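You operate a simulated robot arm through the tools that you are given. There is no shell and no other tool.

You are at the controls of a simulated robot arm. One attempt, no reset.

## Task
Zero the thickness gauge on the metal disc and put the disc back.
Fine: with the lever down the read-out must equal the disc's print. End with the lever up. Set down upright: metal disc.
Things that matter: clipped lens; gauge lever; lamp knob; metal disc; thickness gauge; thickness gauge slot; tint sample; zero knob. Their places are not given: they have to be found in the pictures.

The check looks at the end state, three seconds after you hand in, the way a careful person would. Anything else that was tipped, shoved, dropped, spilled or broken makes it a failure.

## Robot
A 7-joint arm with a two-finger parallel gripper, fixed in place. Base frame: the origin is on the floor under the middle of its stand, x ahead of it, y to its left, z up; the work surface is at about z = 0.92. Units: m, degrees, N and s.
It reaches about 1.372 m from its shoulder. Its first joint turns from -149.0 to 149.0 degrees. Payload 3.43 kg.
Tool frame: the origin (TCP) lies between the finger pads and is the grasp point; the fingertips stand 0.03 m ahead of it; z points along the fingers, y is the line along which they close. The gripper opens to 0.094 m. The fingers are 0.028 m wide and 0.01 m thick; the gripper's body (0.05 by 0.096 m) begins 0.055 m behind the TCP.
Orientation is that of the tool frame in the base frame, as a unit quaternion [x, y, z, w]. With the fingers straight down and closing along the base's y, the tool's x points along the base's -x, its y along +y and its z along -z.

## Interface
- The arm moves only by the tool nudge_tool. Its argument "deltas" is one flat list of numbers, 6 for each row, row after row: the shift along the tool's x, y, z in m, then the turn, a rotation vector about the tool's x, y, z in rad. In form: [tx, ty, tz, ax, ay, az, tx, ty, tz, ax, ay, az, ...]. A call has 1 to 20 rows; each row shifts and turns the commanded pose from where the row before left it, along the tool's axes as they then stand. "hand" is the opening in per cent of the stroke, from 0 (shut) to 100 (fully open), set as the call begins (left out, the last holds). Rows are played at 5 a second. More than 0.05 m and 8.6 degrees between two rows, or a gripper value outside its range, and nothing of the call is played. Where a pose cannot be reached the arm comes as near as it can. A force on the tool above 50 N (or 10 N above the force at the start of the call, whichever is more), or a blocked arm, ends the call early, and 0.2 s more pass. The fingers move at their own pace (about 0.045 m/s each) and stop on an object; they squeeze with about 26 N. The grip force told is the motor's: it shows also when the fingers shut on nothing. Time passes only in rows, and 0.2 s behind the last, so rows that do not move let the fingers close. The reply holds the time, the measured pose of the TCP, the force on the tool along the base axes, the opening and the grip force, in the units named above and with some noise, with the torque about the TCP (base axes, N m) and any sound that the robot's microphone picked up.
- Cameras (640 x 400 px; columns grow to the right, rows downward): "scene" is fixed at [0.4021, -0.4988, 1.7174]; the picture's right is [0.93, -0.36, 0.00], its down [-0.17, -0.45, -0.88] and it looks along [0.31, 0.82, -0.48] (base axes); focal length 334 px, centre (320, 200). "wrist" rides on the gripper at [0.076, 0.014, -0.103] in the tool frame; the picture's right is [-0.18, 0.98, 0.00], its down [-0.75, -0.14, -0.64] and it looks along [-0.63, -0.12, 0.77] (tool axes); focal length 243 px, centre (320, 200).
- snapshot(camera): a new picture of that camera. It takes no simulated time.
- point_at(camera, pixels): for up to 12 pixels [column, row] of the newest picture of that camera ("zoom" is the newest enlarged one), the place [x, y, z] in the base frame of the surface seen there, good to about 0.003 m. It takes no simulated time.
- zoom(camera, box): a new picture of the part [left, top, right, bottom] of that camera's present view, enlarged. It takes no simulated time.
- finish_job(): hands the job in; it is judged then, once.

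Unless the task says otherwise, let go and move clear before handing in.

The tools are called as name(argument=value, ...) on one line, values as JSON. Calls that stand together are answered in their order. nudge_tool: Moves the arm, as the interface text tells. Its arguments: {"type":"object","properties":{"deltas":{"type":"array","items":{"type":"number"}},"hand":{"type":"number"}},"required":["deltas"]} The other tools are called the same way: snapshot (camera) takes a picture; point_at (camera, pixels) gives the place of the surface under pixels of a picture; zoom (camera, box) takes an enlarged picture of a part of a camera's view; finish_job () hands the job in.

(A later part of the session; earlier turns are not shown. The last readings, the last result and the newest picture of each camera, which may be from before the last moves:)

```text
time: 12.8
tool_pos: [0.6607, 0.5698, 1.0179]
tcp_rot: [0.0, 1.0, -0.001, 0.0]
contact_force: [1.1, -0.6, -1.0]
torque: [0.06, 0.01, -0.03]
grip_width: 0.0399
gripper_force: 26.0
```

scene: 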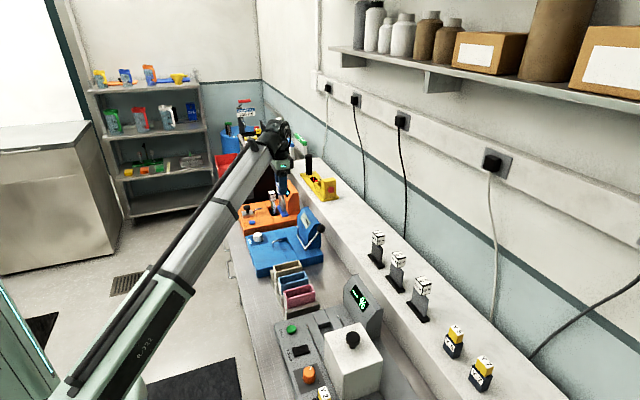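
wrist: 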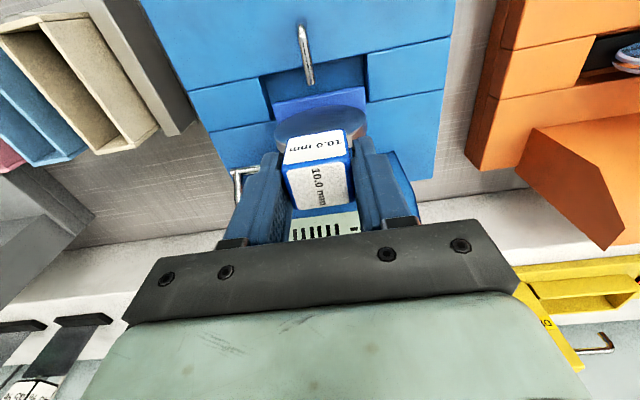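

Force is still just the weight (−1.0 N). A further small step down.

nudge_tool(deltas=[0, 0, 0.001, 0, 0, 0, 0, 0, 0.001, 0, 0, 0, 0, 0, 0, 0, 0, 0])

zoom(camera="scene", box=[285, 230, 310, 260])

```text
time: 13.6
tool_pos: [0.6604, 0.5694, 1.0165]
tcp_rot: [0.0, 1.0, 0.0, 0.0]
contact_force: [0.7, 1.0, 5.1]
torque: [-0.18, -0.02, 0.04]
grip_width: 0.04
gripper_force: 25.9
```

```text
13.33 times, centred on (298, 245) of scene
```

zoom: 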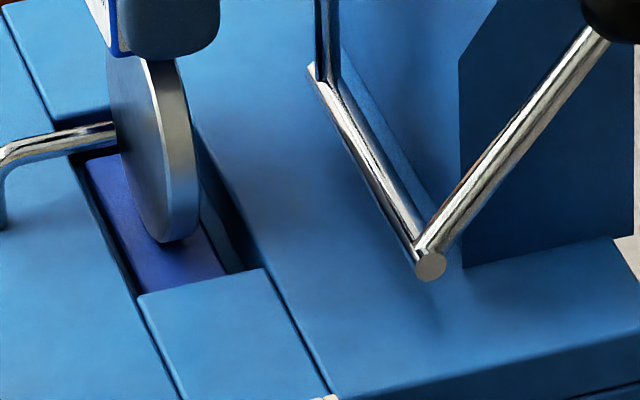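

The force rose to +5 N: the base is on the slot floor. I'll open the fingers moderately and then rise straight up.

nudge_tool(deltas=[0, 0, 0, 0, 0, 0, 0, 0, 0, 0, 0, 0, 0, 0, 0, 0, 0, 0], hand=70)

zoom(camera="scene", box=[270, 215, 320, 265])

zoom(camera="wrist", box=[240, 20, 400, 240])

```text
time: 14.4
tool_pos: [0.661, 0.5701, 1.0167]
tcp_rot: [0.001, 1.0, 0.0, 0.0]
contact_force: [-0.5, 0.6, 0.3]
torque: [0.01, -0.01, -0.03]
grip_width: 0.0659
gripper_force: 0.0
```

```text
8.00 times, centred on (295, 240) of scene
```

zoom: 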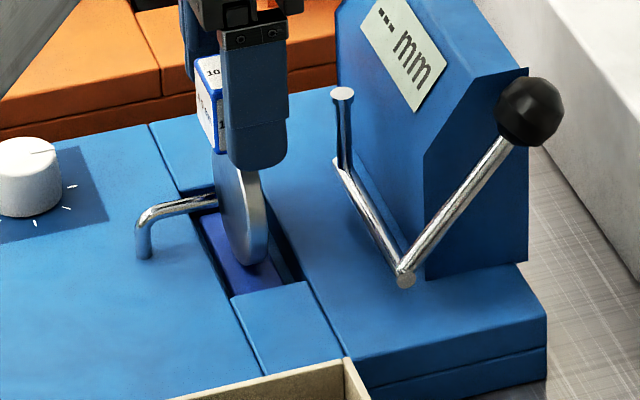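

```text
1.82 times, centred on (320, 130) of wrist
```

zoom: 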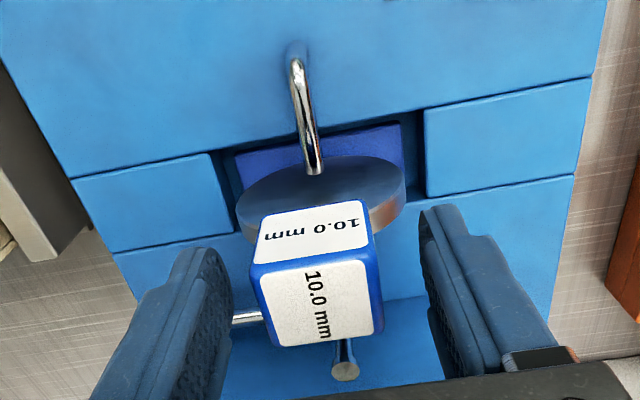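

The disc stands free in the slot. I'll rise clear, then shut the fingers and move to the +x side of the lever ball.

nudge_tool(deltas=[0, 0, -0.02, 0, 0, 0, 0, 0, -0.03, 0, 0, 0, 0, 0, -0.045, 0, 0, 0, 0, 0, -0.045, 0, 0, 0, 0, 0, 0, 0, 0, 0])

snapshot(camera="wrist")

zoom(camera="scene", box=[270, 205, 330, 265])

```text
time: 15.6
tool_pos: [0.6603, 0.5705, 1.1566]
tcp_rot: [0.0, 1.0, 0.0, 0.0]
contact_force: [0.2, 0.4, -0.1]
torque: [0.0, -0.02, 0.02]
grip_width: 0.0657
gripper_force: 0.0
```

```text
taken
```

wrist: 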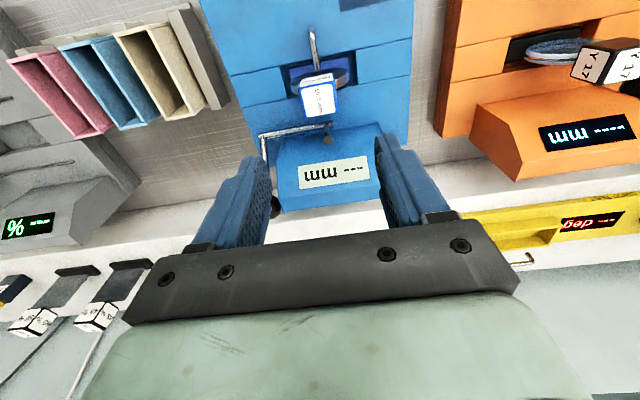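

```text
6.67 times, centred on (300, 235) of scene
```

zoom: 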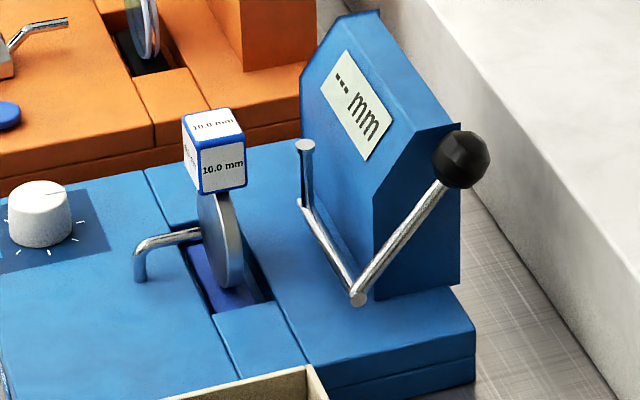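

The disc stands upright in the slot with the lever still up. I'll measure the ball, housing top and ledge edge once more for the push.

point_at(camera="zoom", pixels=[[455, 150], [470, 165], [440, 175], [475, 140], [400, 60], [370, 20], [440, 135], [460, 125], [480, 230], [520, 300], [410, 220], [358, 298]])

zoom(camera="wrist", box=[240, 120, 400, 220])

point_at(camera="zoom", pixels=[[160, 355], [145, 340], [105, 200], [95, 75], [350, 75], [180, 200], [300, 320], [480, 260], [600, 280], [200, 300]])

```text
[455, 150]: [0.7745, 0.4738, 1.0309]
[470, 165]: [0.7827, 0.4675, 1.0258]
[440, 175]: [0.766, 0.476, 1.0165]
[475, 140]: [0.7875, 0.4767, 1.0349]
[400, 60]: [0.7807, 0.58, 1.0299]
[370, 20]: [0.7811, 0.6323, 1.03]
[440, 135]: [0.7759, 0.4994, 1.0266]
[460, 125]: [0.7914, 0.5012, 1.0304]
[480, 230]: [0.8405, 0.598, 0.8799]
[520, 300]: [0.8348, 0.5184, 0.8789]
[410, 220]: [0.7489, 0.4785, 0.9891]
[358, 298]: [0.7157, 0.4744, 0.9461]
```

```text
4.00 times, centred on (320, 170) of wrist
```

zoom: 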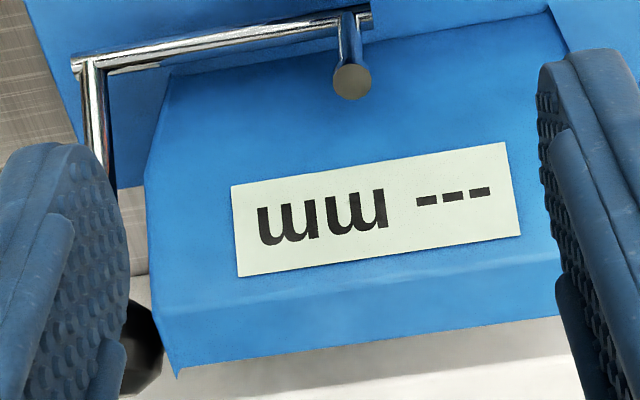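

```text
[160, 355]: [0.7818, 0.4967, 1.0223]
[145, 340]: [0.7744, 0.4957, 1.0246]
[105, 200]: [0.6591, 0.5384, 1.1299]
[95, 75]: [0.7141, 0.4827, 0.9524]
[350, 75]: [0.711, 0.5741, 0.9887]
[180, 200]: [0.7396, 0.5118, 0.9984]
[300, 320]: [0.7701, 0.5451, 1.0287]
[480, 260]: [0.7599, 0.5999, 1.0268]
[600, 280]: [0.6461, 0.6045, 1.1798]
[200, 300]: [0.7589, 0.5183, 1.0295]
```

Housing top is z 1.03, ball centre about (0.783, 0.481, 1.020). I'll shut the fingers and bring them behind the ball (x≈0.832), stopping above first.

nudge_tool(deltas=[-0.0344, -0.0185, 0, 0, 0, 0, -0.0344, -0.0185, 0, 0, 0, 0, -0.0344, -0.0185, 0, 0, 0, 0, -0.0344, -0.0185, 0, 0, 0, 0, -0.0344, -0.0185, 0, 0, 0, 0, 0, 0, 0.04, 0, 0, 0, 0, 0, 0.03, 0, 0, 0, 0, 0, 0, 0, 0, 0], hand=0)

snapshot(camera="wrist")

zoom(camera="scene", box=[280, 175, 360, 265])

```text
time: 17.4
tool_pos: [0.8301, 0.4763, 1.0855]
tcp_rot: [0.0, 1.0, 0.0, 0.0]
contact_force: [-0.4, 0.0, -0.6]
torque: [0.02, 0.05, 0.03]
grip_width: 0.0
gripper_force: 25.7
```

```text
taken
```

wrist: 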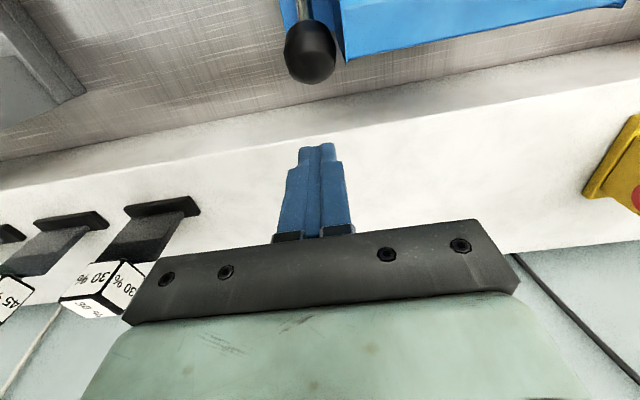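

```text
4.44 times, centred on (320, 220) of scene
```

zoom: 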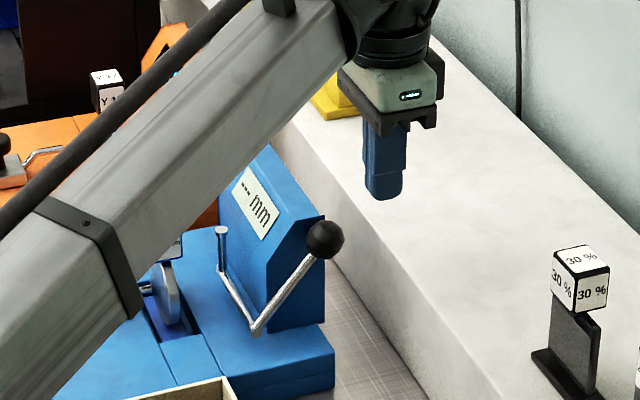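

The shut fingers hang behind the ball (wrist (309,52)), clear of housing and ledge. I'll check the ball's place from this view, then descend.

point_at(camera="wrist", pixels=[[309, 52], [309, 30], [286, 52], [334, 52], [309, 80], [345, 55], [300, 5]])

```text
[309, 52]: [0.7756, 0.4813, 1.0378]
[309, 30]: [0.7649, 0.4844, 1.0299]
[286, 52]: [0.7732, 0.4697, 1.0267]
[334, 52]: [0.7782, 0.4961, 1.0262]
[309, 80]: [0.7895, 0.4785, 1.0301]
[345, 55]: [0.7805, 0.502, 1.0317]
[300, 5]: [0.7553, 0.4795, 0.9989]
```

Ball centre is about (0.780, 0.482, 1.023), radius ~15 mm. I'll lower to TCP z≈1.035 and approach it until just before contact.

nudge_tool(deltas=[0, 0.003, 0.03, 0, 0, 0, 0, 0, 0.021, 0, 0, 0, 0.01, 0, 0, 0, 0, 0, 0, 0, 0, 0, 0, 0])

zoom(camera="scene", box=[280, 190, 350, 265])

snapshot(camera="wrist")

```text
time: 18.4
tool_pos: [0.8218, 0.4802, 1.0359]
tcp_rot: [0.0, 1.0, 0.0, -0.001]
contact_force: [-0.7, 0.8, -0.7]
torque: [-0.02, -0.06, -0.01]
grip_width: 0.0
gripper_force: 26.2
```

```text
5.33 times, centred on (315, 228) of scene
```

zoom: 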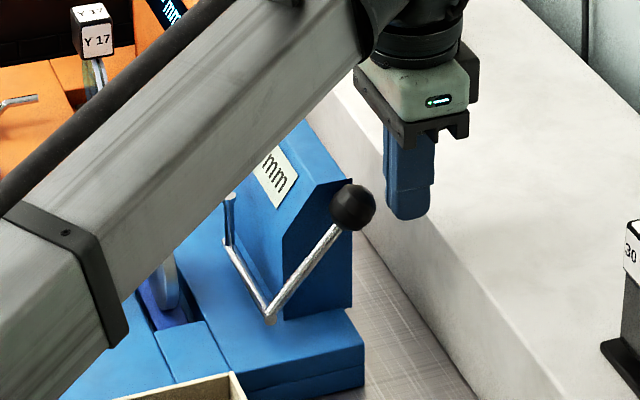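

```text
taken
```

wrist: 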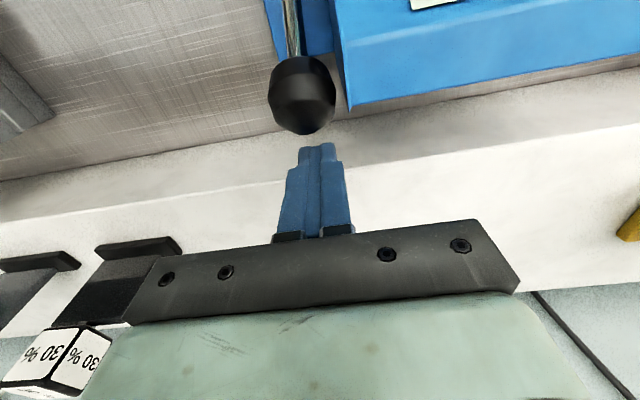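

Finger face is about 12 mm from the ball. I'll push toward −x in small steps and watch the force.

nudge_tool(deltas=[0.01, 0, 0, 0, 0, 0, 0.01, 0, 0, 0, 0, 0, 0.01, 0, 0, 0, 0, 0, 0.01, 0, 0, 0, 0, 0, 0, 0, 0, 0, 0, 0])

zoom(camera="scene", box=[280, 190, 350, 265])

snapshot(camera="wrist")

```text
time: 19.6
tool_pos: [0.7825, 0.4816, 1.0356]
tcp_rot: [0.001, 1.0, 0.0, 0.0]
contact_force: [-0.1, -0.5, 0.7]
torque: [-0.01, 0.01, 0.02]
grip_width: 0.0
gripper_force: 26.1
```

```text
5.33 times, centred on (315, 228) of scene
```

zoom: 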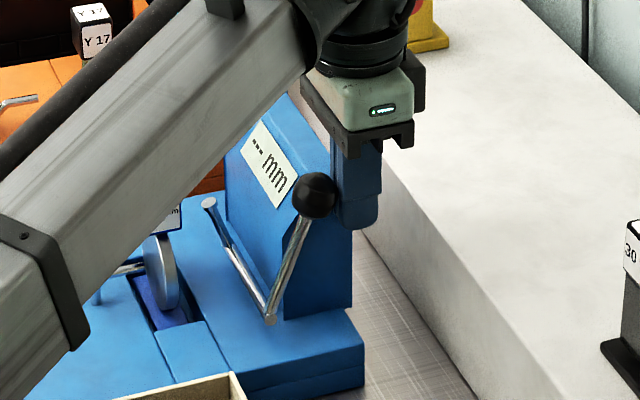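

```text
taken
```

wrist: 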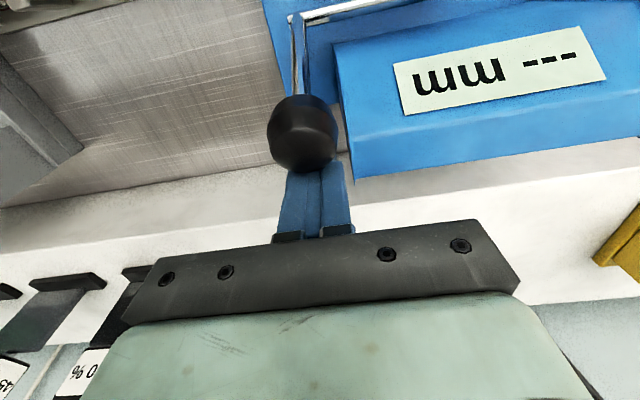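

The lever turns easily and its post swings toward the disc as expected. I'll continue pushing.

nudge_tool(deltas=[0.01, 0, 0, 0, 0, 0, 0.01, 0, 0, 0, 0, 0, 0.01, 0, 0, 0, 0, 0, 0.01, 0, 0, 0, 0, 0, 0, 0, 0, 0, 0, 0])

zoom(camera="scene", box=[270, 190, 340, 265])

snapshot(camera="wrist")

```text
time: 20.8
tool_pos: [0.7419, 0.4805, 1.0347]
tcp_rot: [0.0, 1.0, 0.001, 0.001]
contact_force: [0.5, 0.6, 0.6]
torque: [-0.02, -0.01, -0.02]
grip_width: 0.0
gripper_force: 25.9
```

```text
5.33 times, centred on (305, 228) of scene
```

zoom: 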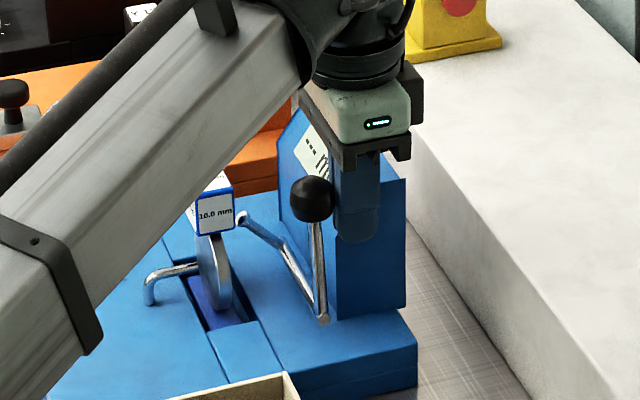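

```text
taken
```

wrist: 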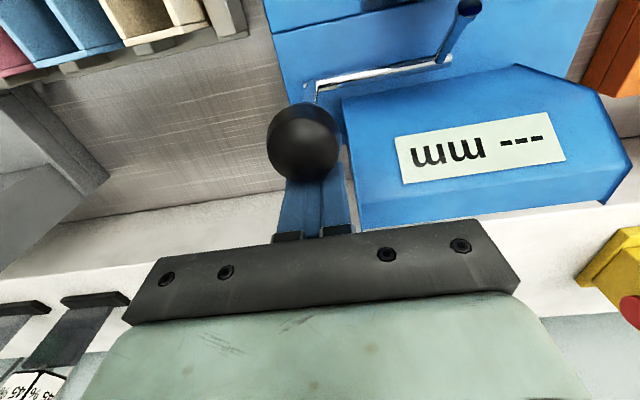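

The lever is now about vertical and the post is at 45°. I'll continue, with smaller steps near the end.

nudge_tool(deltas=[0.01, 0, 0, 0, 0, 0, 0.01, 0, 0, 0, 0, 0, 0.008, 0, 0, 0, 0, 0, 0.008, 0, 0, 0, 0, 0, 0, 0, 0, 0, 0, 0])

zoom(camera="scene", box=[270, 190, 340, 265])

snapshot(camera="wrist")

```text
time: 22.0
tool_pos: [0.7056, 0.4803, 1.0355]
tcp_rot: [0.0, 1.0, 0.0, 0.001]
contact_force: [-0.2, -0.9, 0.0]
torque: [-0.02, 0.0, -0.02]
grip_width: 0.0
gripper_force: 26.1
```

```text
5.33 times, centred on (305, 228) of scene
```

zoom: 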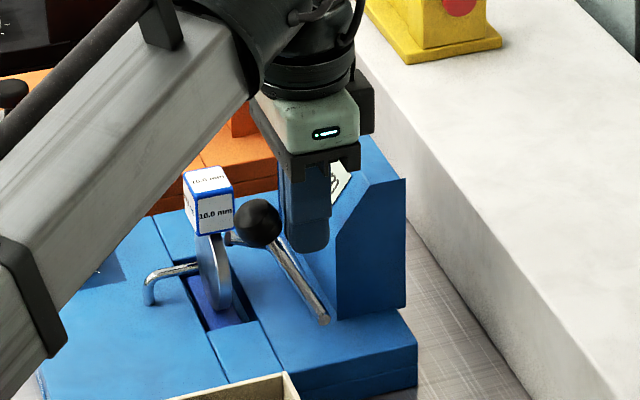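

```text
taken
```

wrist: 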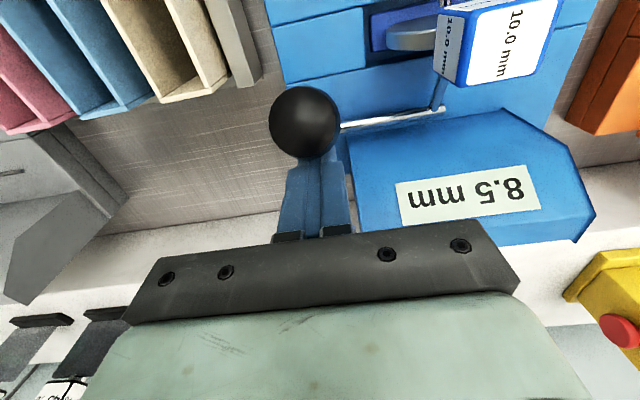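

The read-out now shows "8.5 mm" with the lever swung over, so the zero is off by 1.5 mm. I'll look closely at the lever and post contact.

zoom(camera="wrist", box=[260, 0, 620, 250])

zoom(camera="scene", box=[285, 220, 320, 255])

point_at(camera="wrist", pixels=[[305, 115], [305, 90], [400, 120], [437, 100]])

```text
1.60 times, centred on (440, 125) of wrist
```

zoom: 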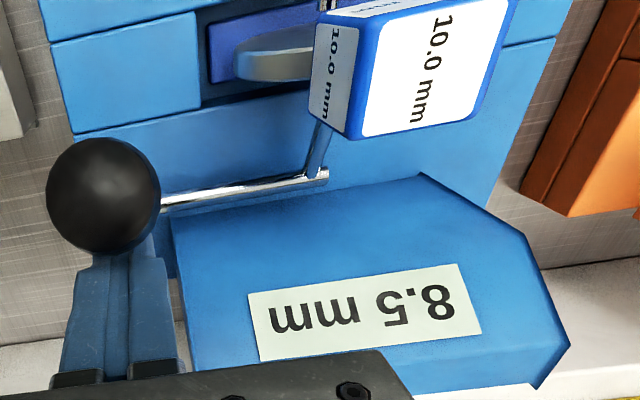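

```text
11.43 times, centred on (302, 238) of scene
```

zoom: 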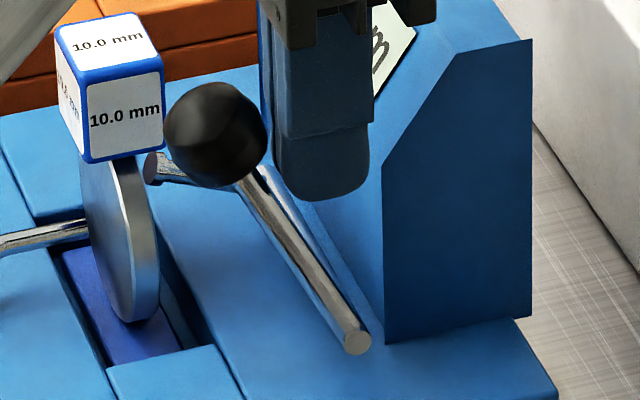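

```text
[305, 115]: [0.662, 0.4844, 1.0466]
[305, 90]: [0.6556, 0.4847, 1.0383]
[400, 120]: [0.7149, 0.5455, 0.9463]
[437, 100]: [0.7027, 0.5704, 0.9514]
```

The lever has run ahead of the fingers to its stop and rests there, post against the disc; the read-out is stable at 8.5. I'll raise the fingers clear and look again.

nudge_tool(deltas=[-0.005, 0, -0.03, 0, 0, 0, 0, 0, -0.04, 0, 0, 0, 0, 0, -0.04, 0, 0, 0, 0, 0, 0, 0, 0, 0])

zoom(camera="scene", box=[245, 195, 335, 270])

snapshot(camera="wrist")

```text
time: 23.0
tool_pos: [0.7101, 0.4798, 1.1465]
tcp_rot: [0.0, 1.0, 0.0, 0.0]
contact_force: [-0.5, 0.6, 0.0]
torque: [0.03, 0.03, 0.04]
grip_width: 0.0003
gripper_force: 26.2
```

```text
5.33 times, centred on (290, 232) of scene
```

zoom: 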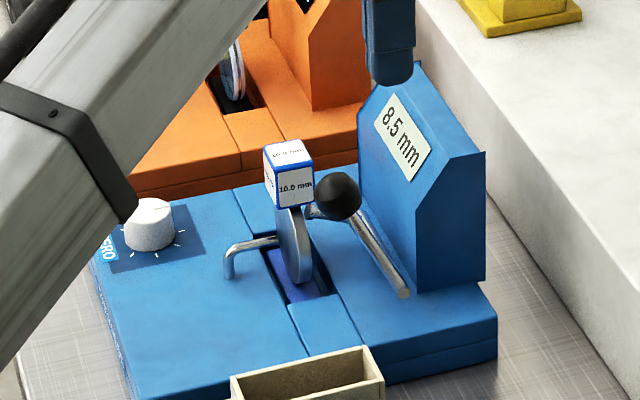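

```text
taken
```

wrist: 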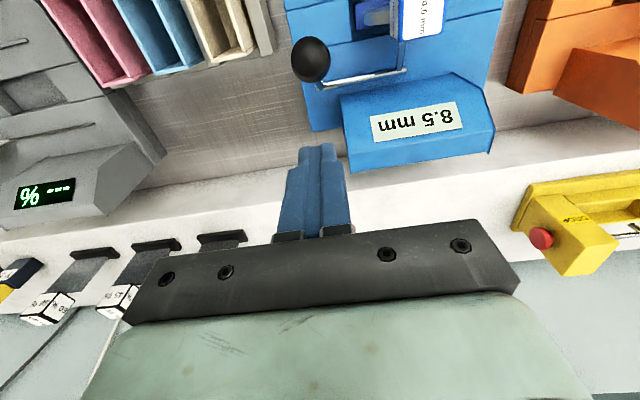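

The lever holds itself down and the read-out stays 8.5 mm. Next I'll move over the zero knob at about (0.561, 0.639) with fingers open.

nudge_tool(deltas=[0.0298, 0.0318, 0, 0, 0, 0, 0.0298, 0.0318, 0, 0, 0, 0, 0.0298, 0.0318, 0, 0, 0, 0, 0.0298, 0.0318, 0, 0, 0, 0, 0.0298, 0.0318, 0, 0, 0, 0, 0, 0, 0.03, 0, 0, 0, 0, 0, 0, 0, 0, 0], hand=75)

snapshot(camera="wrist")

snapshot(camera="scene")

```text
time: 24.6
tool_pos: [0.562, 0.6383, 1.1153]
tcp_rot: [0.0, 1.0, 0.0, 0.0]
contact_force: [0.0, -0.4, -0.4]
torque: [-0.05, 0.01, 0.01]
grip_width: 0.0706
gripper_force: 0.1
```

```text
taken
```

wrist: 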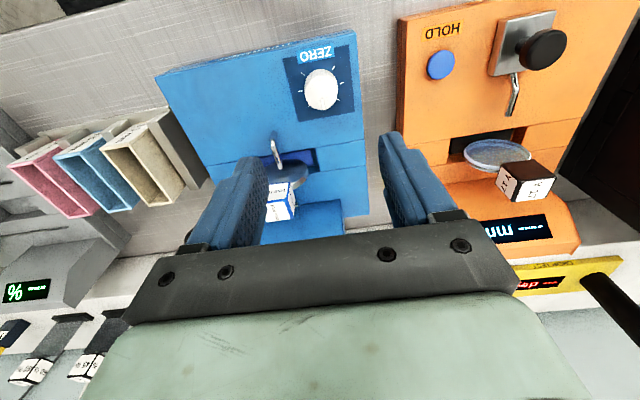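

```text
taken
```

scene: 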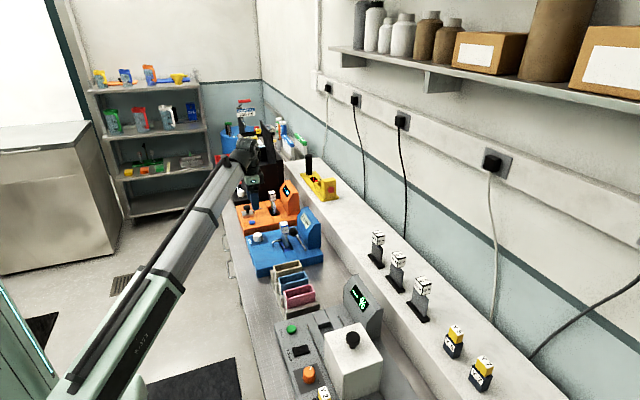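

Knob is at (321,89) in the wrist view and the scene camera has a free sight of the display. I'll measure the knob precisely.

zoom(camera="wrist", box=[280, 45, 370, 125])

point_at(camera="zoom", pixels=[[290, 200], [290, 130], [290, 300], [215, 215], [370, 205], [220, 150], [360, 150], [300, 310], [250, 280], [350, 280], [420, 330], [130, 200]])

zoom(camera="scene", box=[230, 180, 330, 270])

```text
5.00 times, centred on (325, 85) of wrist
```

zoom: 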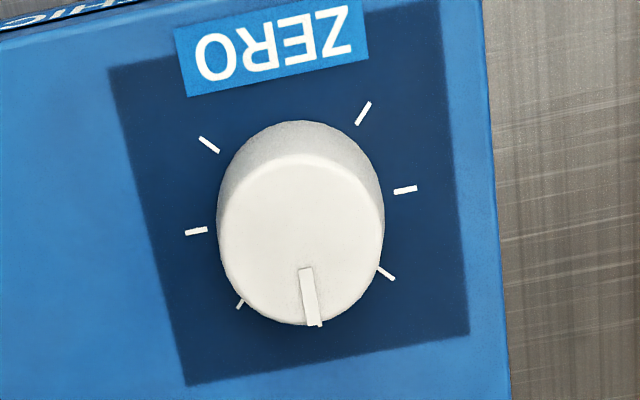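

```text
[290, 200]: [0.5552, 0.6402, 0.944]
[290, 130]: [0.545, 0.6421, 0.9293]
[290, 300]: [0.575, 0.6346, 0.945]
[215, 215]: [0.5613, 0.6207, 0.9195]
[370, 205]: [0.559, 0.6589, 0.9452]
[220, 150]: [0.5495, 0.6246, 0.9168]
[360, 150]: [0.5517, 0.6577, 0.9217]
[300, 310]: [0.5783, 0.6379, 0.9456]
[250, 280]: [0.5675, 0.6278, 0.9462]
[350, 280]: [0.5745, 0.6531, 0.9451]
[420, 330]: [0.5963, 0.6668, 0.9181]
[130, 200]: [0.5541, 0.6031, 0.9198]
```

```text
4.44 times, centred on (280, 225) of scene
```

zoom: 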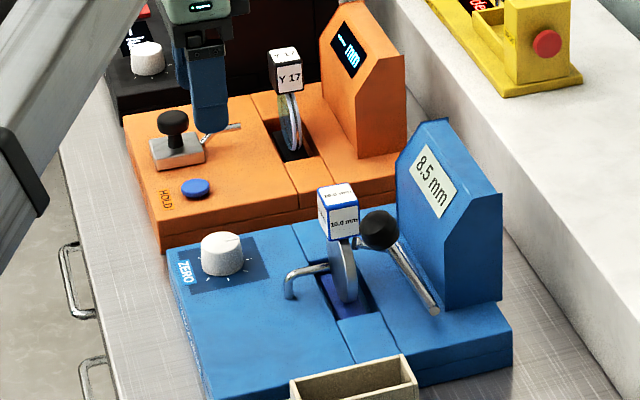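

Knob centre (0.562, 0.640), top z 0.9455, radius ≈0.019. I'll reduce the opening to ~52 mm and descend around it to about 20 mm above the final height, then verify.

nudge_tool(deltas=[0, 0.0015, 0.03, 0, 0, 0, 0, 0, 0.04, 0, 0, 0, 0, 0, 0.04, 0, 0, 0, 0, 0, 0.02, 0, 0, 0, 0, 0, 0, 0, 0, 0], hand=56)

snapshot(camera="wrist")

zoom(camera="scene", box=[230, 180, 330, 270])

```text
time: 25.8
tool_pos: [0.5614, 0.6445, 0.9847]
tcp_rot: [0.0, 1.0, 0.0, 0.0]
contact_force: [0.2, 0.0, -0.2]
torque: [0.01, -0.01, 0.0]
grip_width: 0.0526
gripper_force: 0.1
```

```text
taken
```

wrist: 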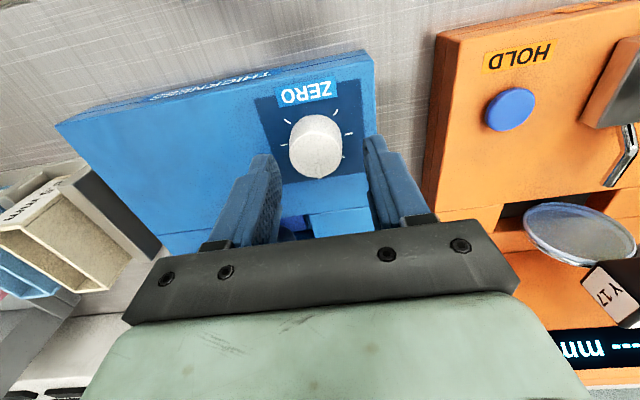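

```text
4.44 times, centred on (280, 225) of scene
```

zoom: 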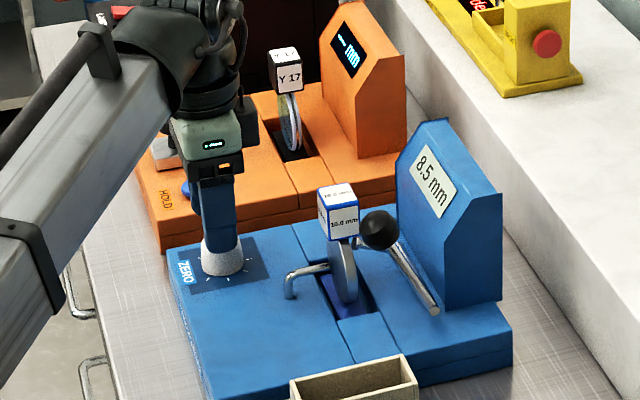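

Fingers straddle the knob; the reported y 0.6445 is a bit off the planned 0.640. I'll take another reading and measure the knob from here.

nudge_tool(deltas=[0, 0, 0, 0, 0, 0])

zoom(camera="wrist", box=[240, 90, 400, 210])

point_at(camera="zoom", pixels=[[255, 170], [255, 100], [255, 235], [175, 175], [335, 160], [80, 240], [430, 200], [255, 140]])

```text
time: 26.2
tool_pos: [0.5616, 0.6442, 0.9844]
tcp_rot: [0.0, 1.0, 0.0, 0.0]
contact_force: [-0.6, 0.6, -0.4]
torque: [0.0, -0.03, -0.02]
grip_width: 0.0526
gripper_force: 0.1
```

```text
3.33 times, centred on (320, 150) of wrist
```

zoom: 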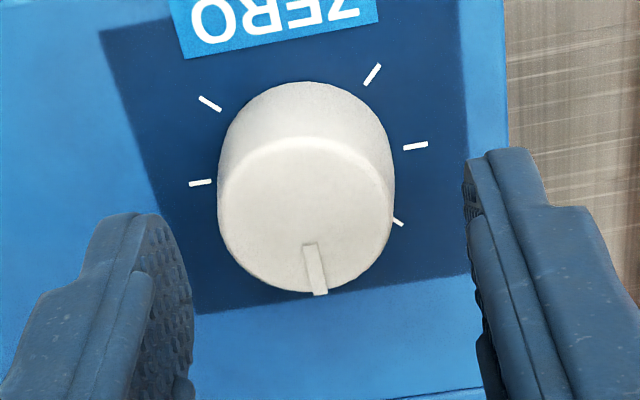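

```text
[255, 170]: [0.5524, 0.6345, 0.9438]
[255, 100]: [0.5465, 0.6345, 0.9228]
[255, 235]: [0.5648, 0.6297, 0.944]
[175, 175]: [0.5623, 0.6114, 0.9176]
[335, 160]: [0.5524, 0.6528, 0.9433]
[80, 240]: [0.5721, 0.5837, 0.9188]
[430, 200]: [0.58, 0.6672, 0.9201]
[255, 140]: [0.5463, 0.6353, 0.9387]
```

The finger mid-line is about 3 mm to +y of the knob centre. I'll correct by −2.5 mm in y and descend to TCP z≈0.958.

nudge_tool(deltas=[0, -0.0025, 0, 0, 0, 0, 0, 0, 0.014, 0, 0, 0, 0, 0, 0.013, 0, 0, 0, 0, 0, 0, 0, 0, 0])

zoom(camera="wrist", box=[240, 90, 400, 240])

zoom(camera="scene", box=[240, 200, 330, 270])

```text
time: 27.2
tool_pos: [0.5623, 0.6399, 0.9572]
tcp_rot: [0.0, 1.0, 0.0, 0.001]
contact_force: [0.0, 0.9, -0.5]
torque: [-0.03, -0.01, 0.0]
grip_width: 0.0524
gripper_force: 0.0
```

```text
2.67 times, centred on (320, 165) of wrist
```

zoom: 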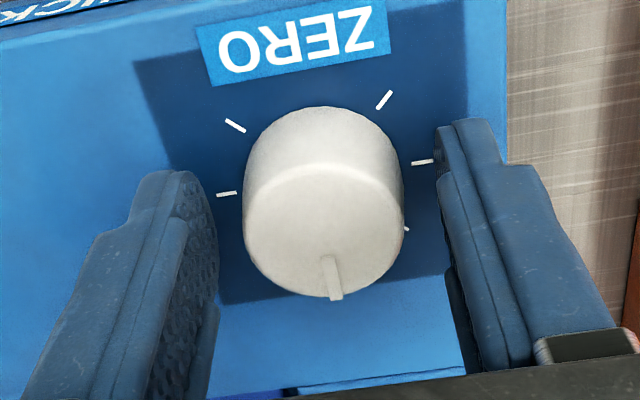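

```text
5.71 times, centred on (285, 235) of scene
```

zoom: 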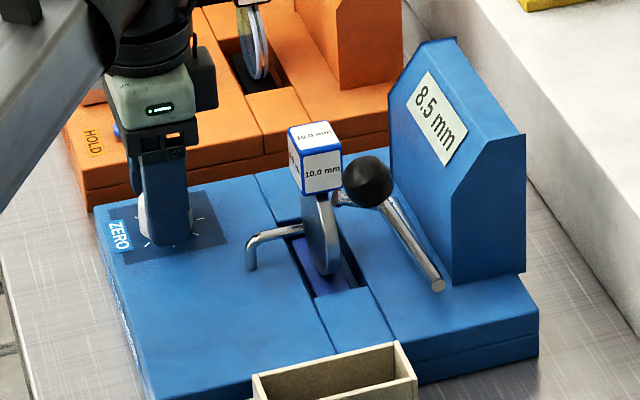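

Knob is centred between the pads, fingertips just above the panel. I'll close on it.

nudge_tool(deltas=[0, 0, 0, 0, 0, 0, 0, 0, 0, 0, 0, 0, 0, 0, 0, 0, 0, 0], hand=0)

zoom(camera="wrist", box=[240, 90, 400, 240])

zoom(camera="scene", box=[295, 205, 325, 235])

```text
time: 28.0
tool_pos: [0.5613, 0.6404, 0.9571]
tcp_rot: [0.0, 1.0, 0.0, 0.0]
contact_force: [-0.5, 1.3, -0.6]
torque: [0.12, -0.07, 0.0]
grip_width: 0.0368
gripper_force: 45.2
```

```text
2.67 times, centred on (320, 165) of wrist
```

zoom: 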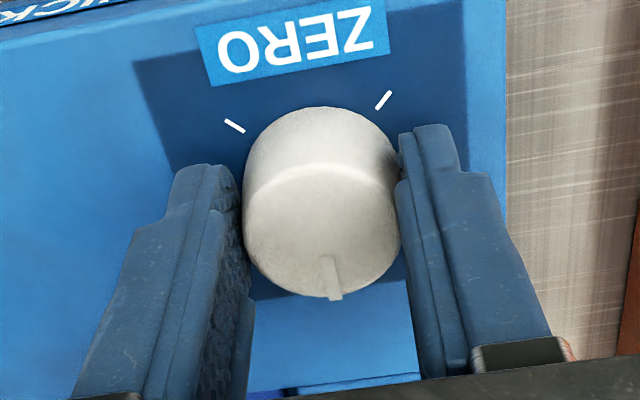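

```text
13.33 times, centred on (310, 220) of scene
```

zoom: 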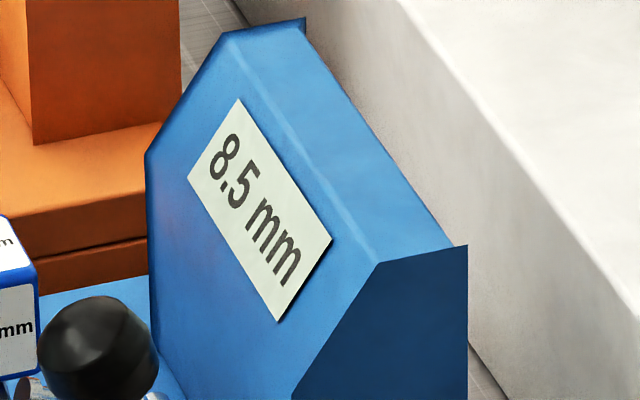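

Knob is held (width 36.8 mm). I'll turn it a little clockwise seen from above (+z of tool) and read the display.

nudge_tool(deltas=[0, 0, 0, 0, 0, 0.08, 0, 0, 0, 0, 0, 0.08, 0, 0, 0, 0, 0, 0])

zoom(camera="scene", box=[295, 205, 325, 235])

zoom(camera="wrist", box=[240, 90, 400, 240])

```text
time: 28.8
tool_pos: [0.5618, 0.641, 0.9587]
tcp_rot: [0.081, 0.997, 0.001, -0.001]
contact_force: [-1.4, 13.3, 0.6]
torque: [0.18, -0.14, 0.04]
grip_width: 0.0366
gripper_force: 44.7
```

```text
13.33 times, centred on (310, 220) of scene
```

zoom: 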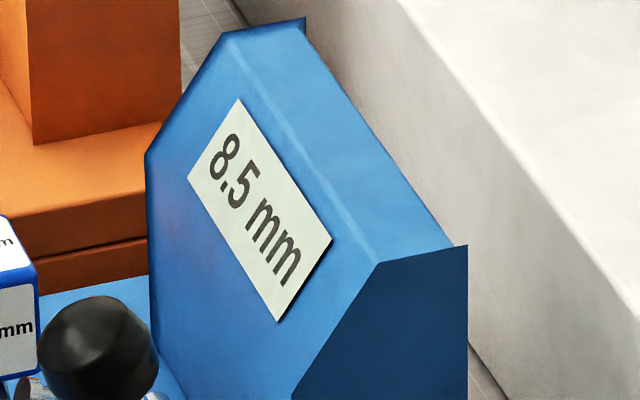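

```text
2.67 times, centred on (320, 165) of wrist
```

zoom: 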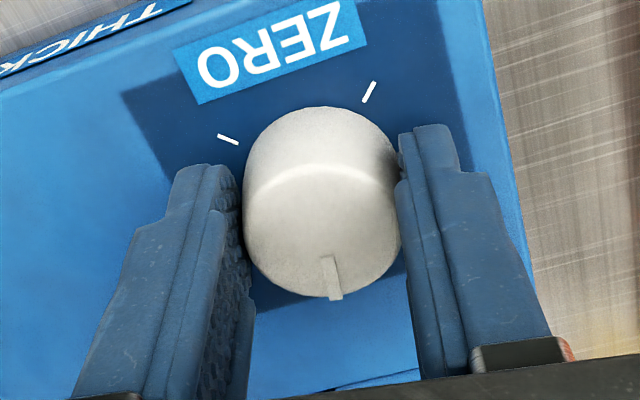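

The knob turned with the fingers (marker stayed aligned at (332,278)), but the read-out still shows 8.5. I'll turn further the same way and read again.

nudge_tool(deltas=[0, 0, 0, 0, 0, 0.08, 0, 0, 0, 0, 0, 0.08, 0, 0, 0, 0, 0, 0.08, 0, 0, 0, 0, 0, 0])

zoom(camera="scene", box=[295, 205, 325, 235])

zoom(camera="wrist", box=[240, 90, 400, 240])

```text
time: 29.8
tool_pos: [0.5619, 0.64, 0.9573]
tcp_rot: [0.198, 0.98, 0.002, 0.001]
contact_force: [0.1, 31.8, -3.9]
torque: [0.51, 0.01, 0.09]
grip_width: 0.0367
gripper_force: 44.7
```

```text
13.33 times, centred on (310, 220) of scene
```

zoom: 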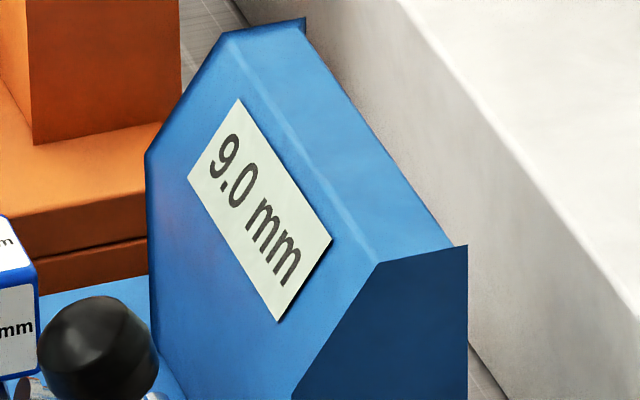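

```text
2.67 times, centred on (320, 165) of wrist
```

zoom: 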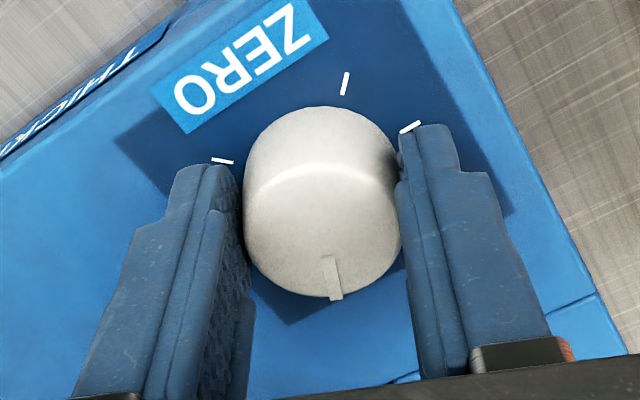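

The read-out went to 9.0, so clockwise raises it (apparently in 0.5 steps). The side force has grown to 32 N along +y, so I'll relax it by shifting the tool 1 mm toward +y before turning on.

nudge_tool(deltas=[0.00039, 0.00092, 0, 0, 0, 0, 0, 0, 0, 0, 0, 0])

zoom(camera="scene", box=[295, 205, 325, 235])

```text
time: 30.4
tool_pos: [0.5609, 0.6411, 0.9582]
tcp_rot: [0.198, 0.98, 0.001, 0.0]
contact_force: [1.2, 26.5, -5.1]
torque: [1.16, 0.23, 0.06]
grip_width: 0.037
gripper_force: 45.1
```

```text
13.33 times, centred on (310, 220) of scene
```

zoom: 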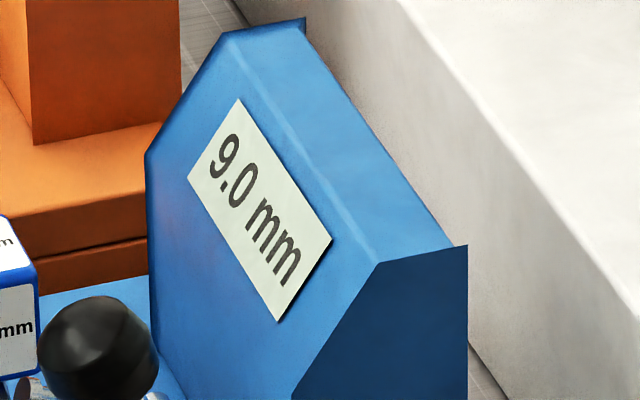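

Force eased only a little (26.5 N) and torque about x rose to 1.2 N·m, so I'll look for where the load comes from before going on.

zoom(camera="scene", box=[235, 205, 295, 260])

snapshot(camera="wrist")

nudge_tool(deltas=[0, 0, 0, 0, 0, 0])

```text
7.27 times, centred on (265, 232) of scene
```

zoom: 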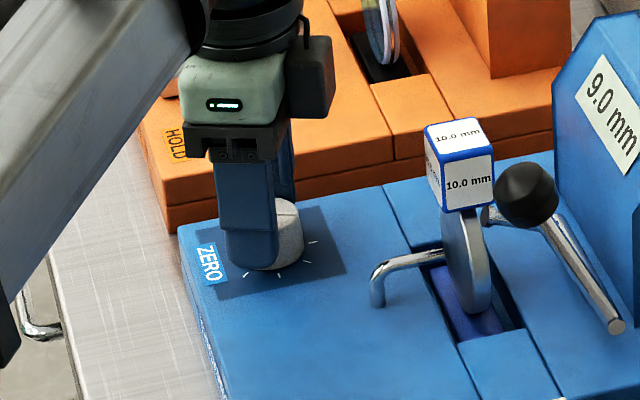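

```text
taken
```

wrist: 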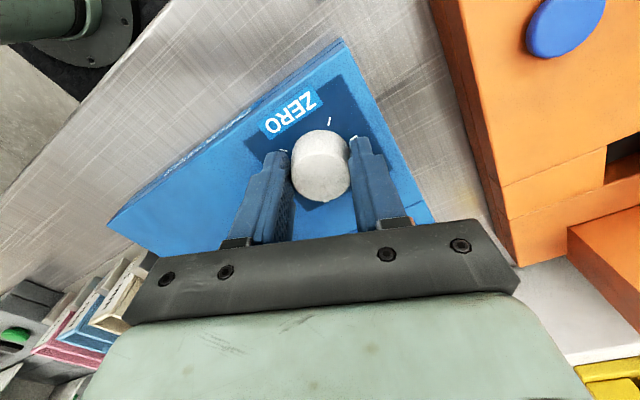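

```text
time: 30.8
tool_pos: [0.5618, 0.6408, 0.958]
tcp_rot: [0.199, 0.98, 0.002, 0.0]
contact_force: [0.0, 27.2, -5.3]
torque: [1.07, 0.21, 0.11]
grip_width: 0.0368
gripper_force: 45.2
```

The knob centre sits about 3 mm off the tool axis (toward +x), which loads the fingers as they turn. I'll release, re-centre and grip again at this angle.

nudge_tool(deltas=[0, 0, 0, 0, 0, 0, 0, 0, 0, 0, 0, 0], hand=56)

zoom(camera="scene", box=[295, 205, 325, 235])

zoom(camera="wrist", box=[240, 90, 400, 240])

nudge_tool(deltas=[0, 0, 0, 0, 0, 0])

```text
time: 31.4
tool_pos: [0.561, 0.6376, 0.9579]
tcp_rot: [0.198, 0.98, -0.001, -0.001]
contact_force: [-0.6, -0.3, 0.9]
torque: [-0.01, 0.0, -0.01]
grip_width: 0.0527
gripper_force: 0.0
```

```text
13.33 times, centred on (310, 220) of scene
```

zoom: 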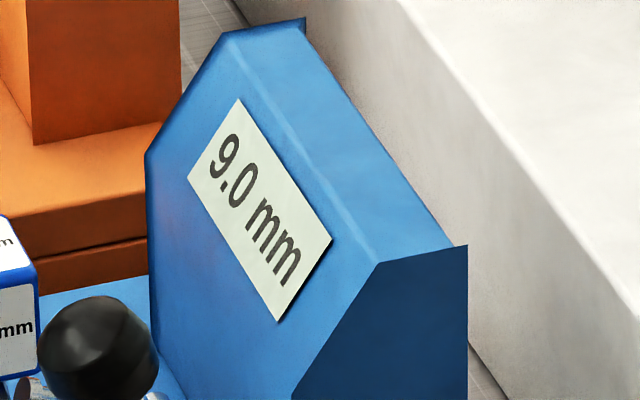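

```text
2.67 times, centred on (320, 165) of wrist
```

zoom: 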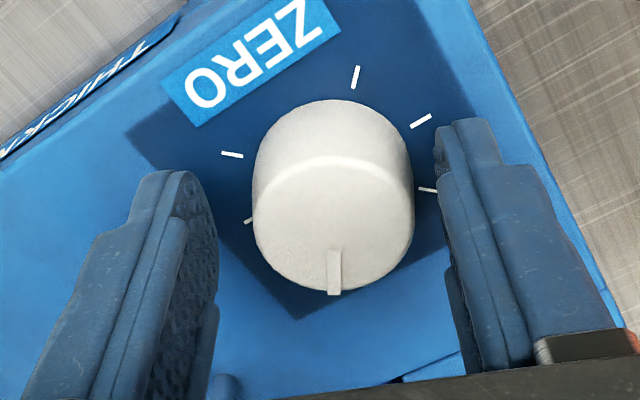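

```text
time: 31.8
tool_pos: [0.5614, 0.638, 0.9585]
tcp_rot: [0.198, 0.98, 0.0, 0.0]
contact_force: [0.4, -0.9, 0.0]
torque: [0.01, -0.01, 0.02]
grip_width: 0.0526
gripper_force: 0.0
```

Released: the read-out stays 9.0 and the knob snapped forward slightly into a detent (about 30° per 0.5 mm step). I'll re-centre (+2.8 mm tool y, −0.8 mm tool x), turn the open gripper back to 0° and check the alignment.

nudge_tool(deltas=[-0.0008, 0.0028, 0, 0, 0, 0, 0, 0, 0, 0, 0, -0.1, 0, 0, 0, 0, 0, -0.1, 0, 0, 0, 0, 0, -0.1, 0, 0, 0, 0, 0, -0.1, 0, 0, 0, 0, 0, 0])

zoom(camera="wrist", box=[240, 90, 400, 240])

zoom(camera="scene", box=[240, 200, 330, 270])

```text
time: 33.2
tool_pos: [0.5628, 0.6419, 0.9578]
tcp_rot: [-0.001, 1.0, 0.0, 0.001]
contact_force: [0.9, 0.6, -0.2]
torque: [-0.01, 0.04, 0.01]
grip_width: 0.0525
gripper_force: 0.1
```

```text
2.67 times, centred on (320, 165) of wrist
```

zoom: 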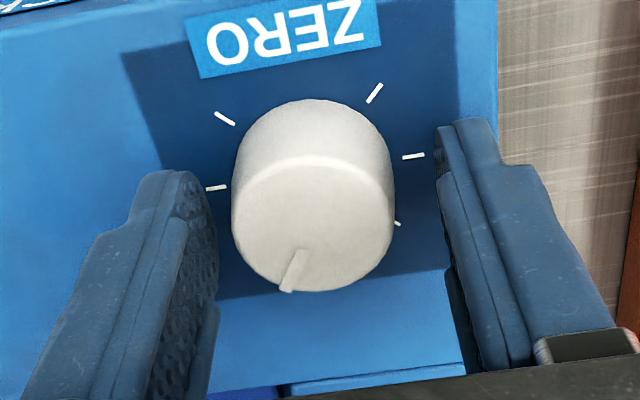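

```text
5.71 times, centred on (285, 235) of scene
```

zoom: 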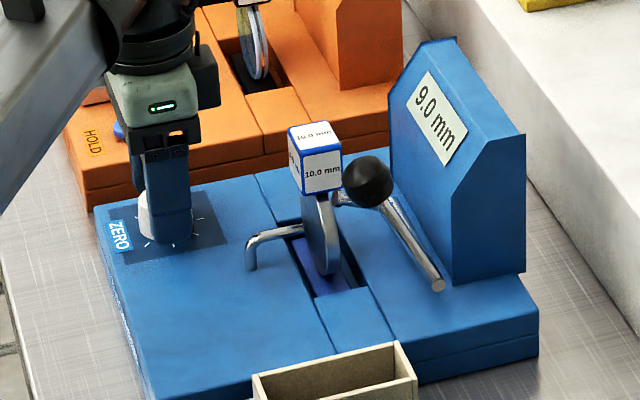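

Knob centre now appears 1.6 mm to −y of the tool axis and well-centred in x. I'll correct that and grip.

nudge_tool(deltas=[0, -0.0016, 0, 0, 0, 0, 0, 0, 0, 0, 0, 0])

nudge_tool(deltas=[0, 0, 0, 0, 0, 0, 0, 0, 0, 0, 0, 0, 0, 0, 0, 0, 0, 0], hand=0)

zoom(camera="wrist", box=[240, 90, 400, 240])

```text
time: 33.8
tool_pos: [0.5645, 0.64, 0.9578]
tcp_rot: [0.0, 1.0, -0.001, -0.001]
contact_force: [-0.2, -0.9, 0.6]
torque: [-0.02, -0.02, -0.01]
grip_width: 0.0523
gripper_force: 0.0
```

```text
time: 34.6
tool_pos: [0.5627, 0.6399, 0.9591]
tcp_rot: [0.0, 1.0, 0.0, -0.001]
contact_force: [0.6, -3.1, -0.2]
torque: [-0.12, 0.07, 0.0]
grip_width: 0.0363
gripper_force: 44.5
```

```text
2.67 times, centred on (320, 165) of wrist
```

zoom: 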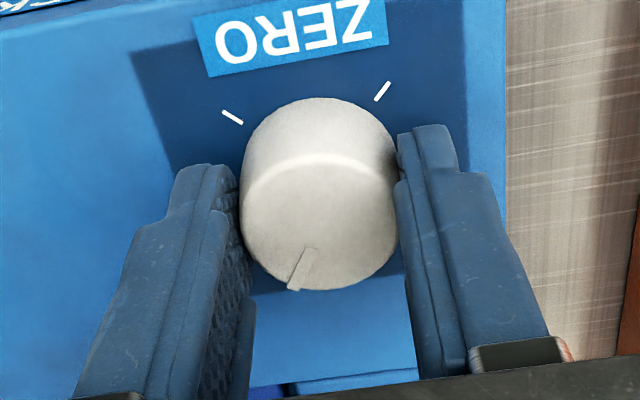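

Gripped with only −3 N side force. I'll turn clockwise 0.36 rad in steps and read.

nudge_tool(deltas=[0, 0, 0, 0, 0, 0.09, 0, 0, 0, 0, 0, 0.09, 0, 0, 0, 0, 0, 0.09, 0, 0, 0, 0, 0, 0.09, 0, 0, 0, 0, 0, 0])

zoom(camera="scene", box=[295, 205, 325, 235])

zoom(camera="wrist", box=[240, 90, 400, 240])

```text
time: 35.8
tool_pos: [0.5642, 0.6404, 0.9572]
tcp_rot: [0.18, 0.984, 0.0, 0.0]
contact_force: [-5.6, 1.4, -7.3]
torque: [-0.05, -0.73, 0.03]
grip_width: 0.036
gripper_force: 45.2
```

```text
13.33 times, centred on (310, 220) of scene
```

zoom: 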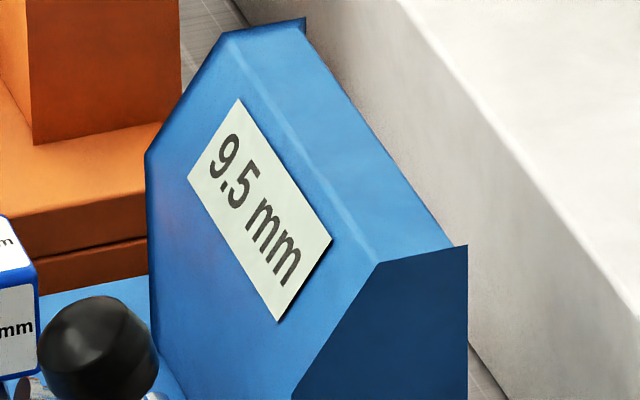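

```text
2.67 times, centred on (320, 165) of wrist
```

zoom: 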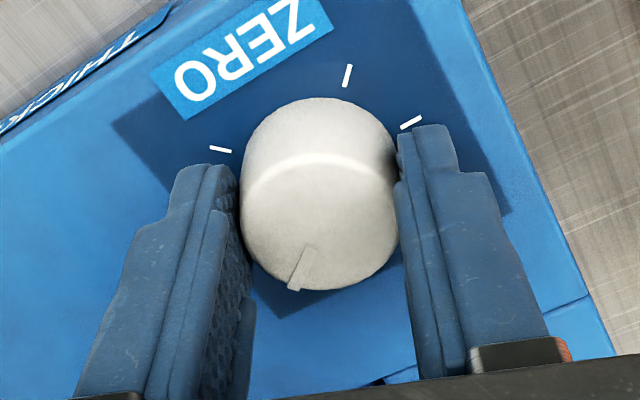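

Read-out is 9.5 with low side force. I'll keep turning the same way toward the next detent.

nudge_tool(deltas=[0, 0, 0, 0, 0, 0.09, 0, 0, 0, 0, 0, 0.09, 0, 0, 0, 0, 0, 0.09, 0, 0, 0, 0, 0, 0])

zoom(camera="scene", box=[295, 205, 325, 235])

```text
time: 36.8
tool_pos: [0.5638, 0.6397, 0.9588]
tcp_rot: [0.31, 0.951, 0.001, 0.0]
contact_force: [-1.9, 6.3, 8.2]
torque: [0.22, 0.81, 0.01]
grip_width: 0.036
gripper_force: 45.1
```

```text
13.33 times, centred on (310, 220) of scene
```

zoom: 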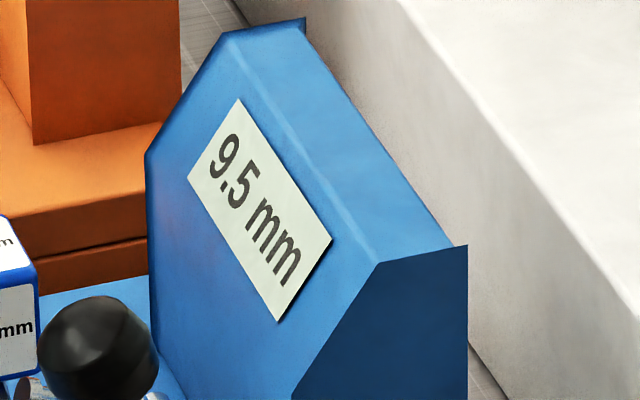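

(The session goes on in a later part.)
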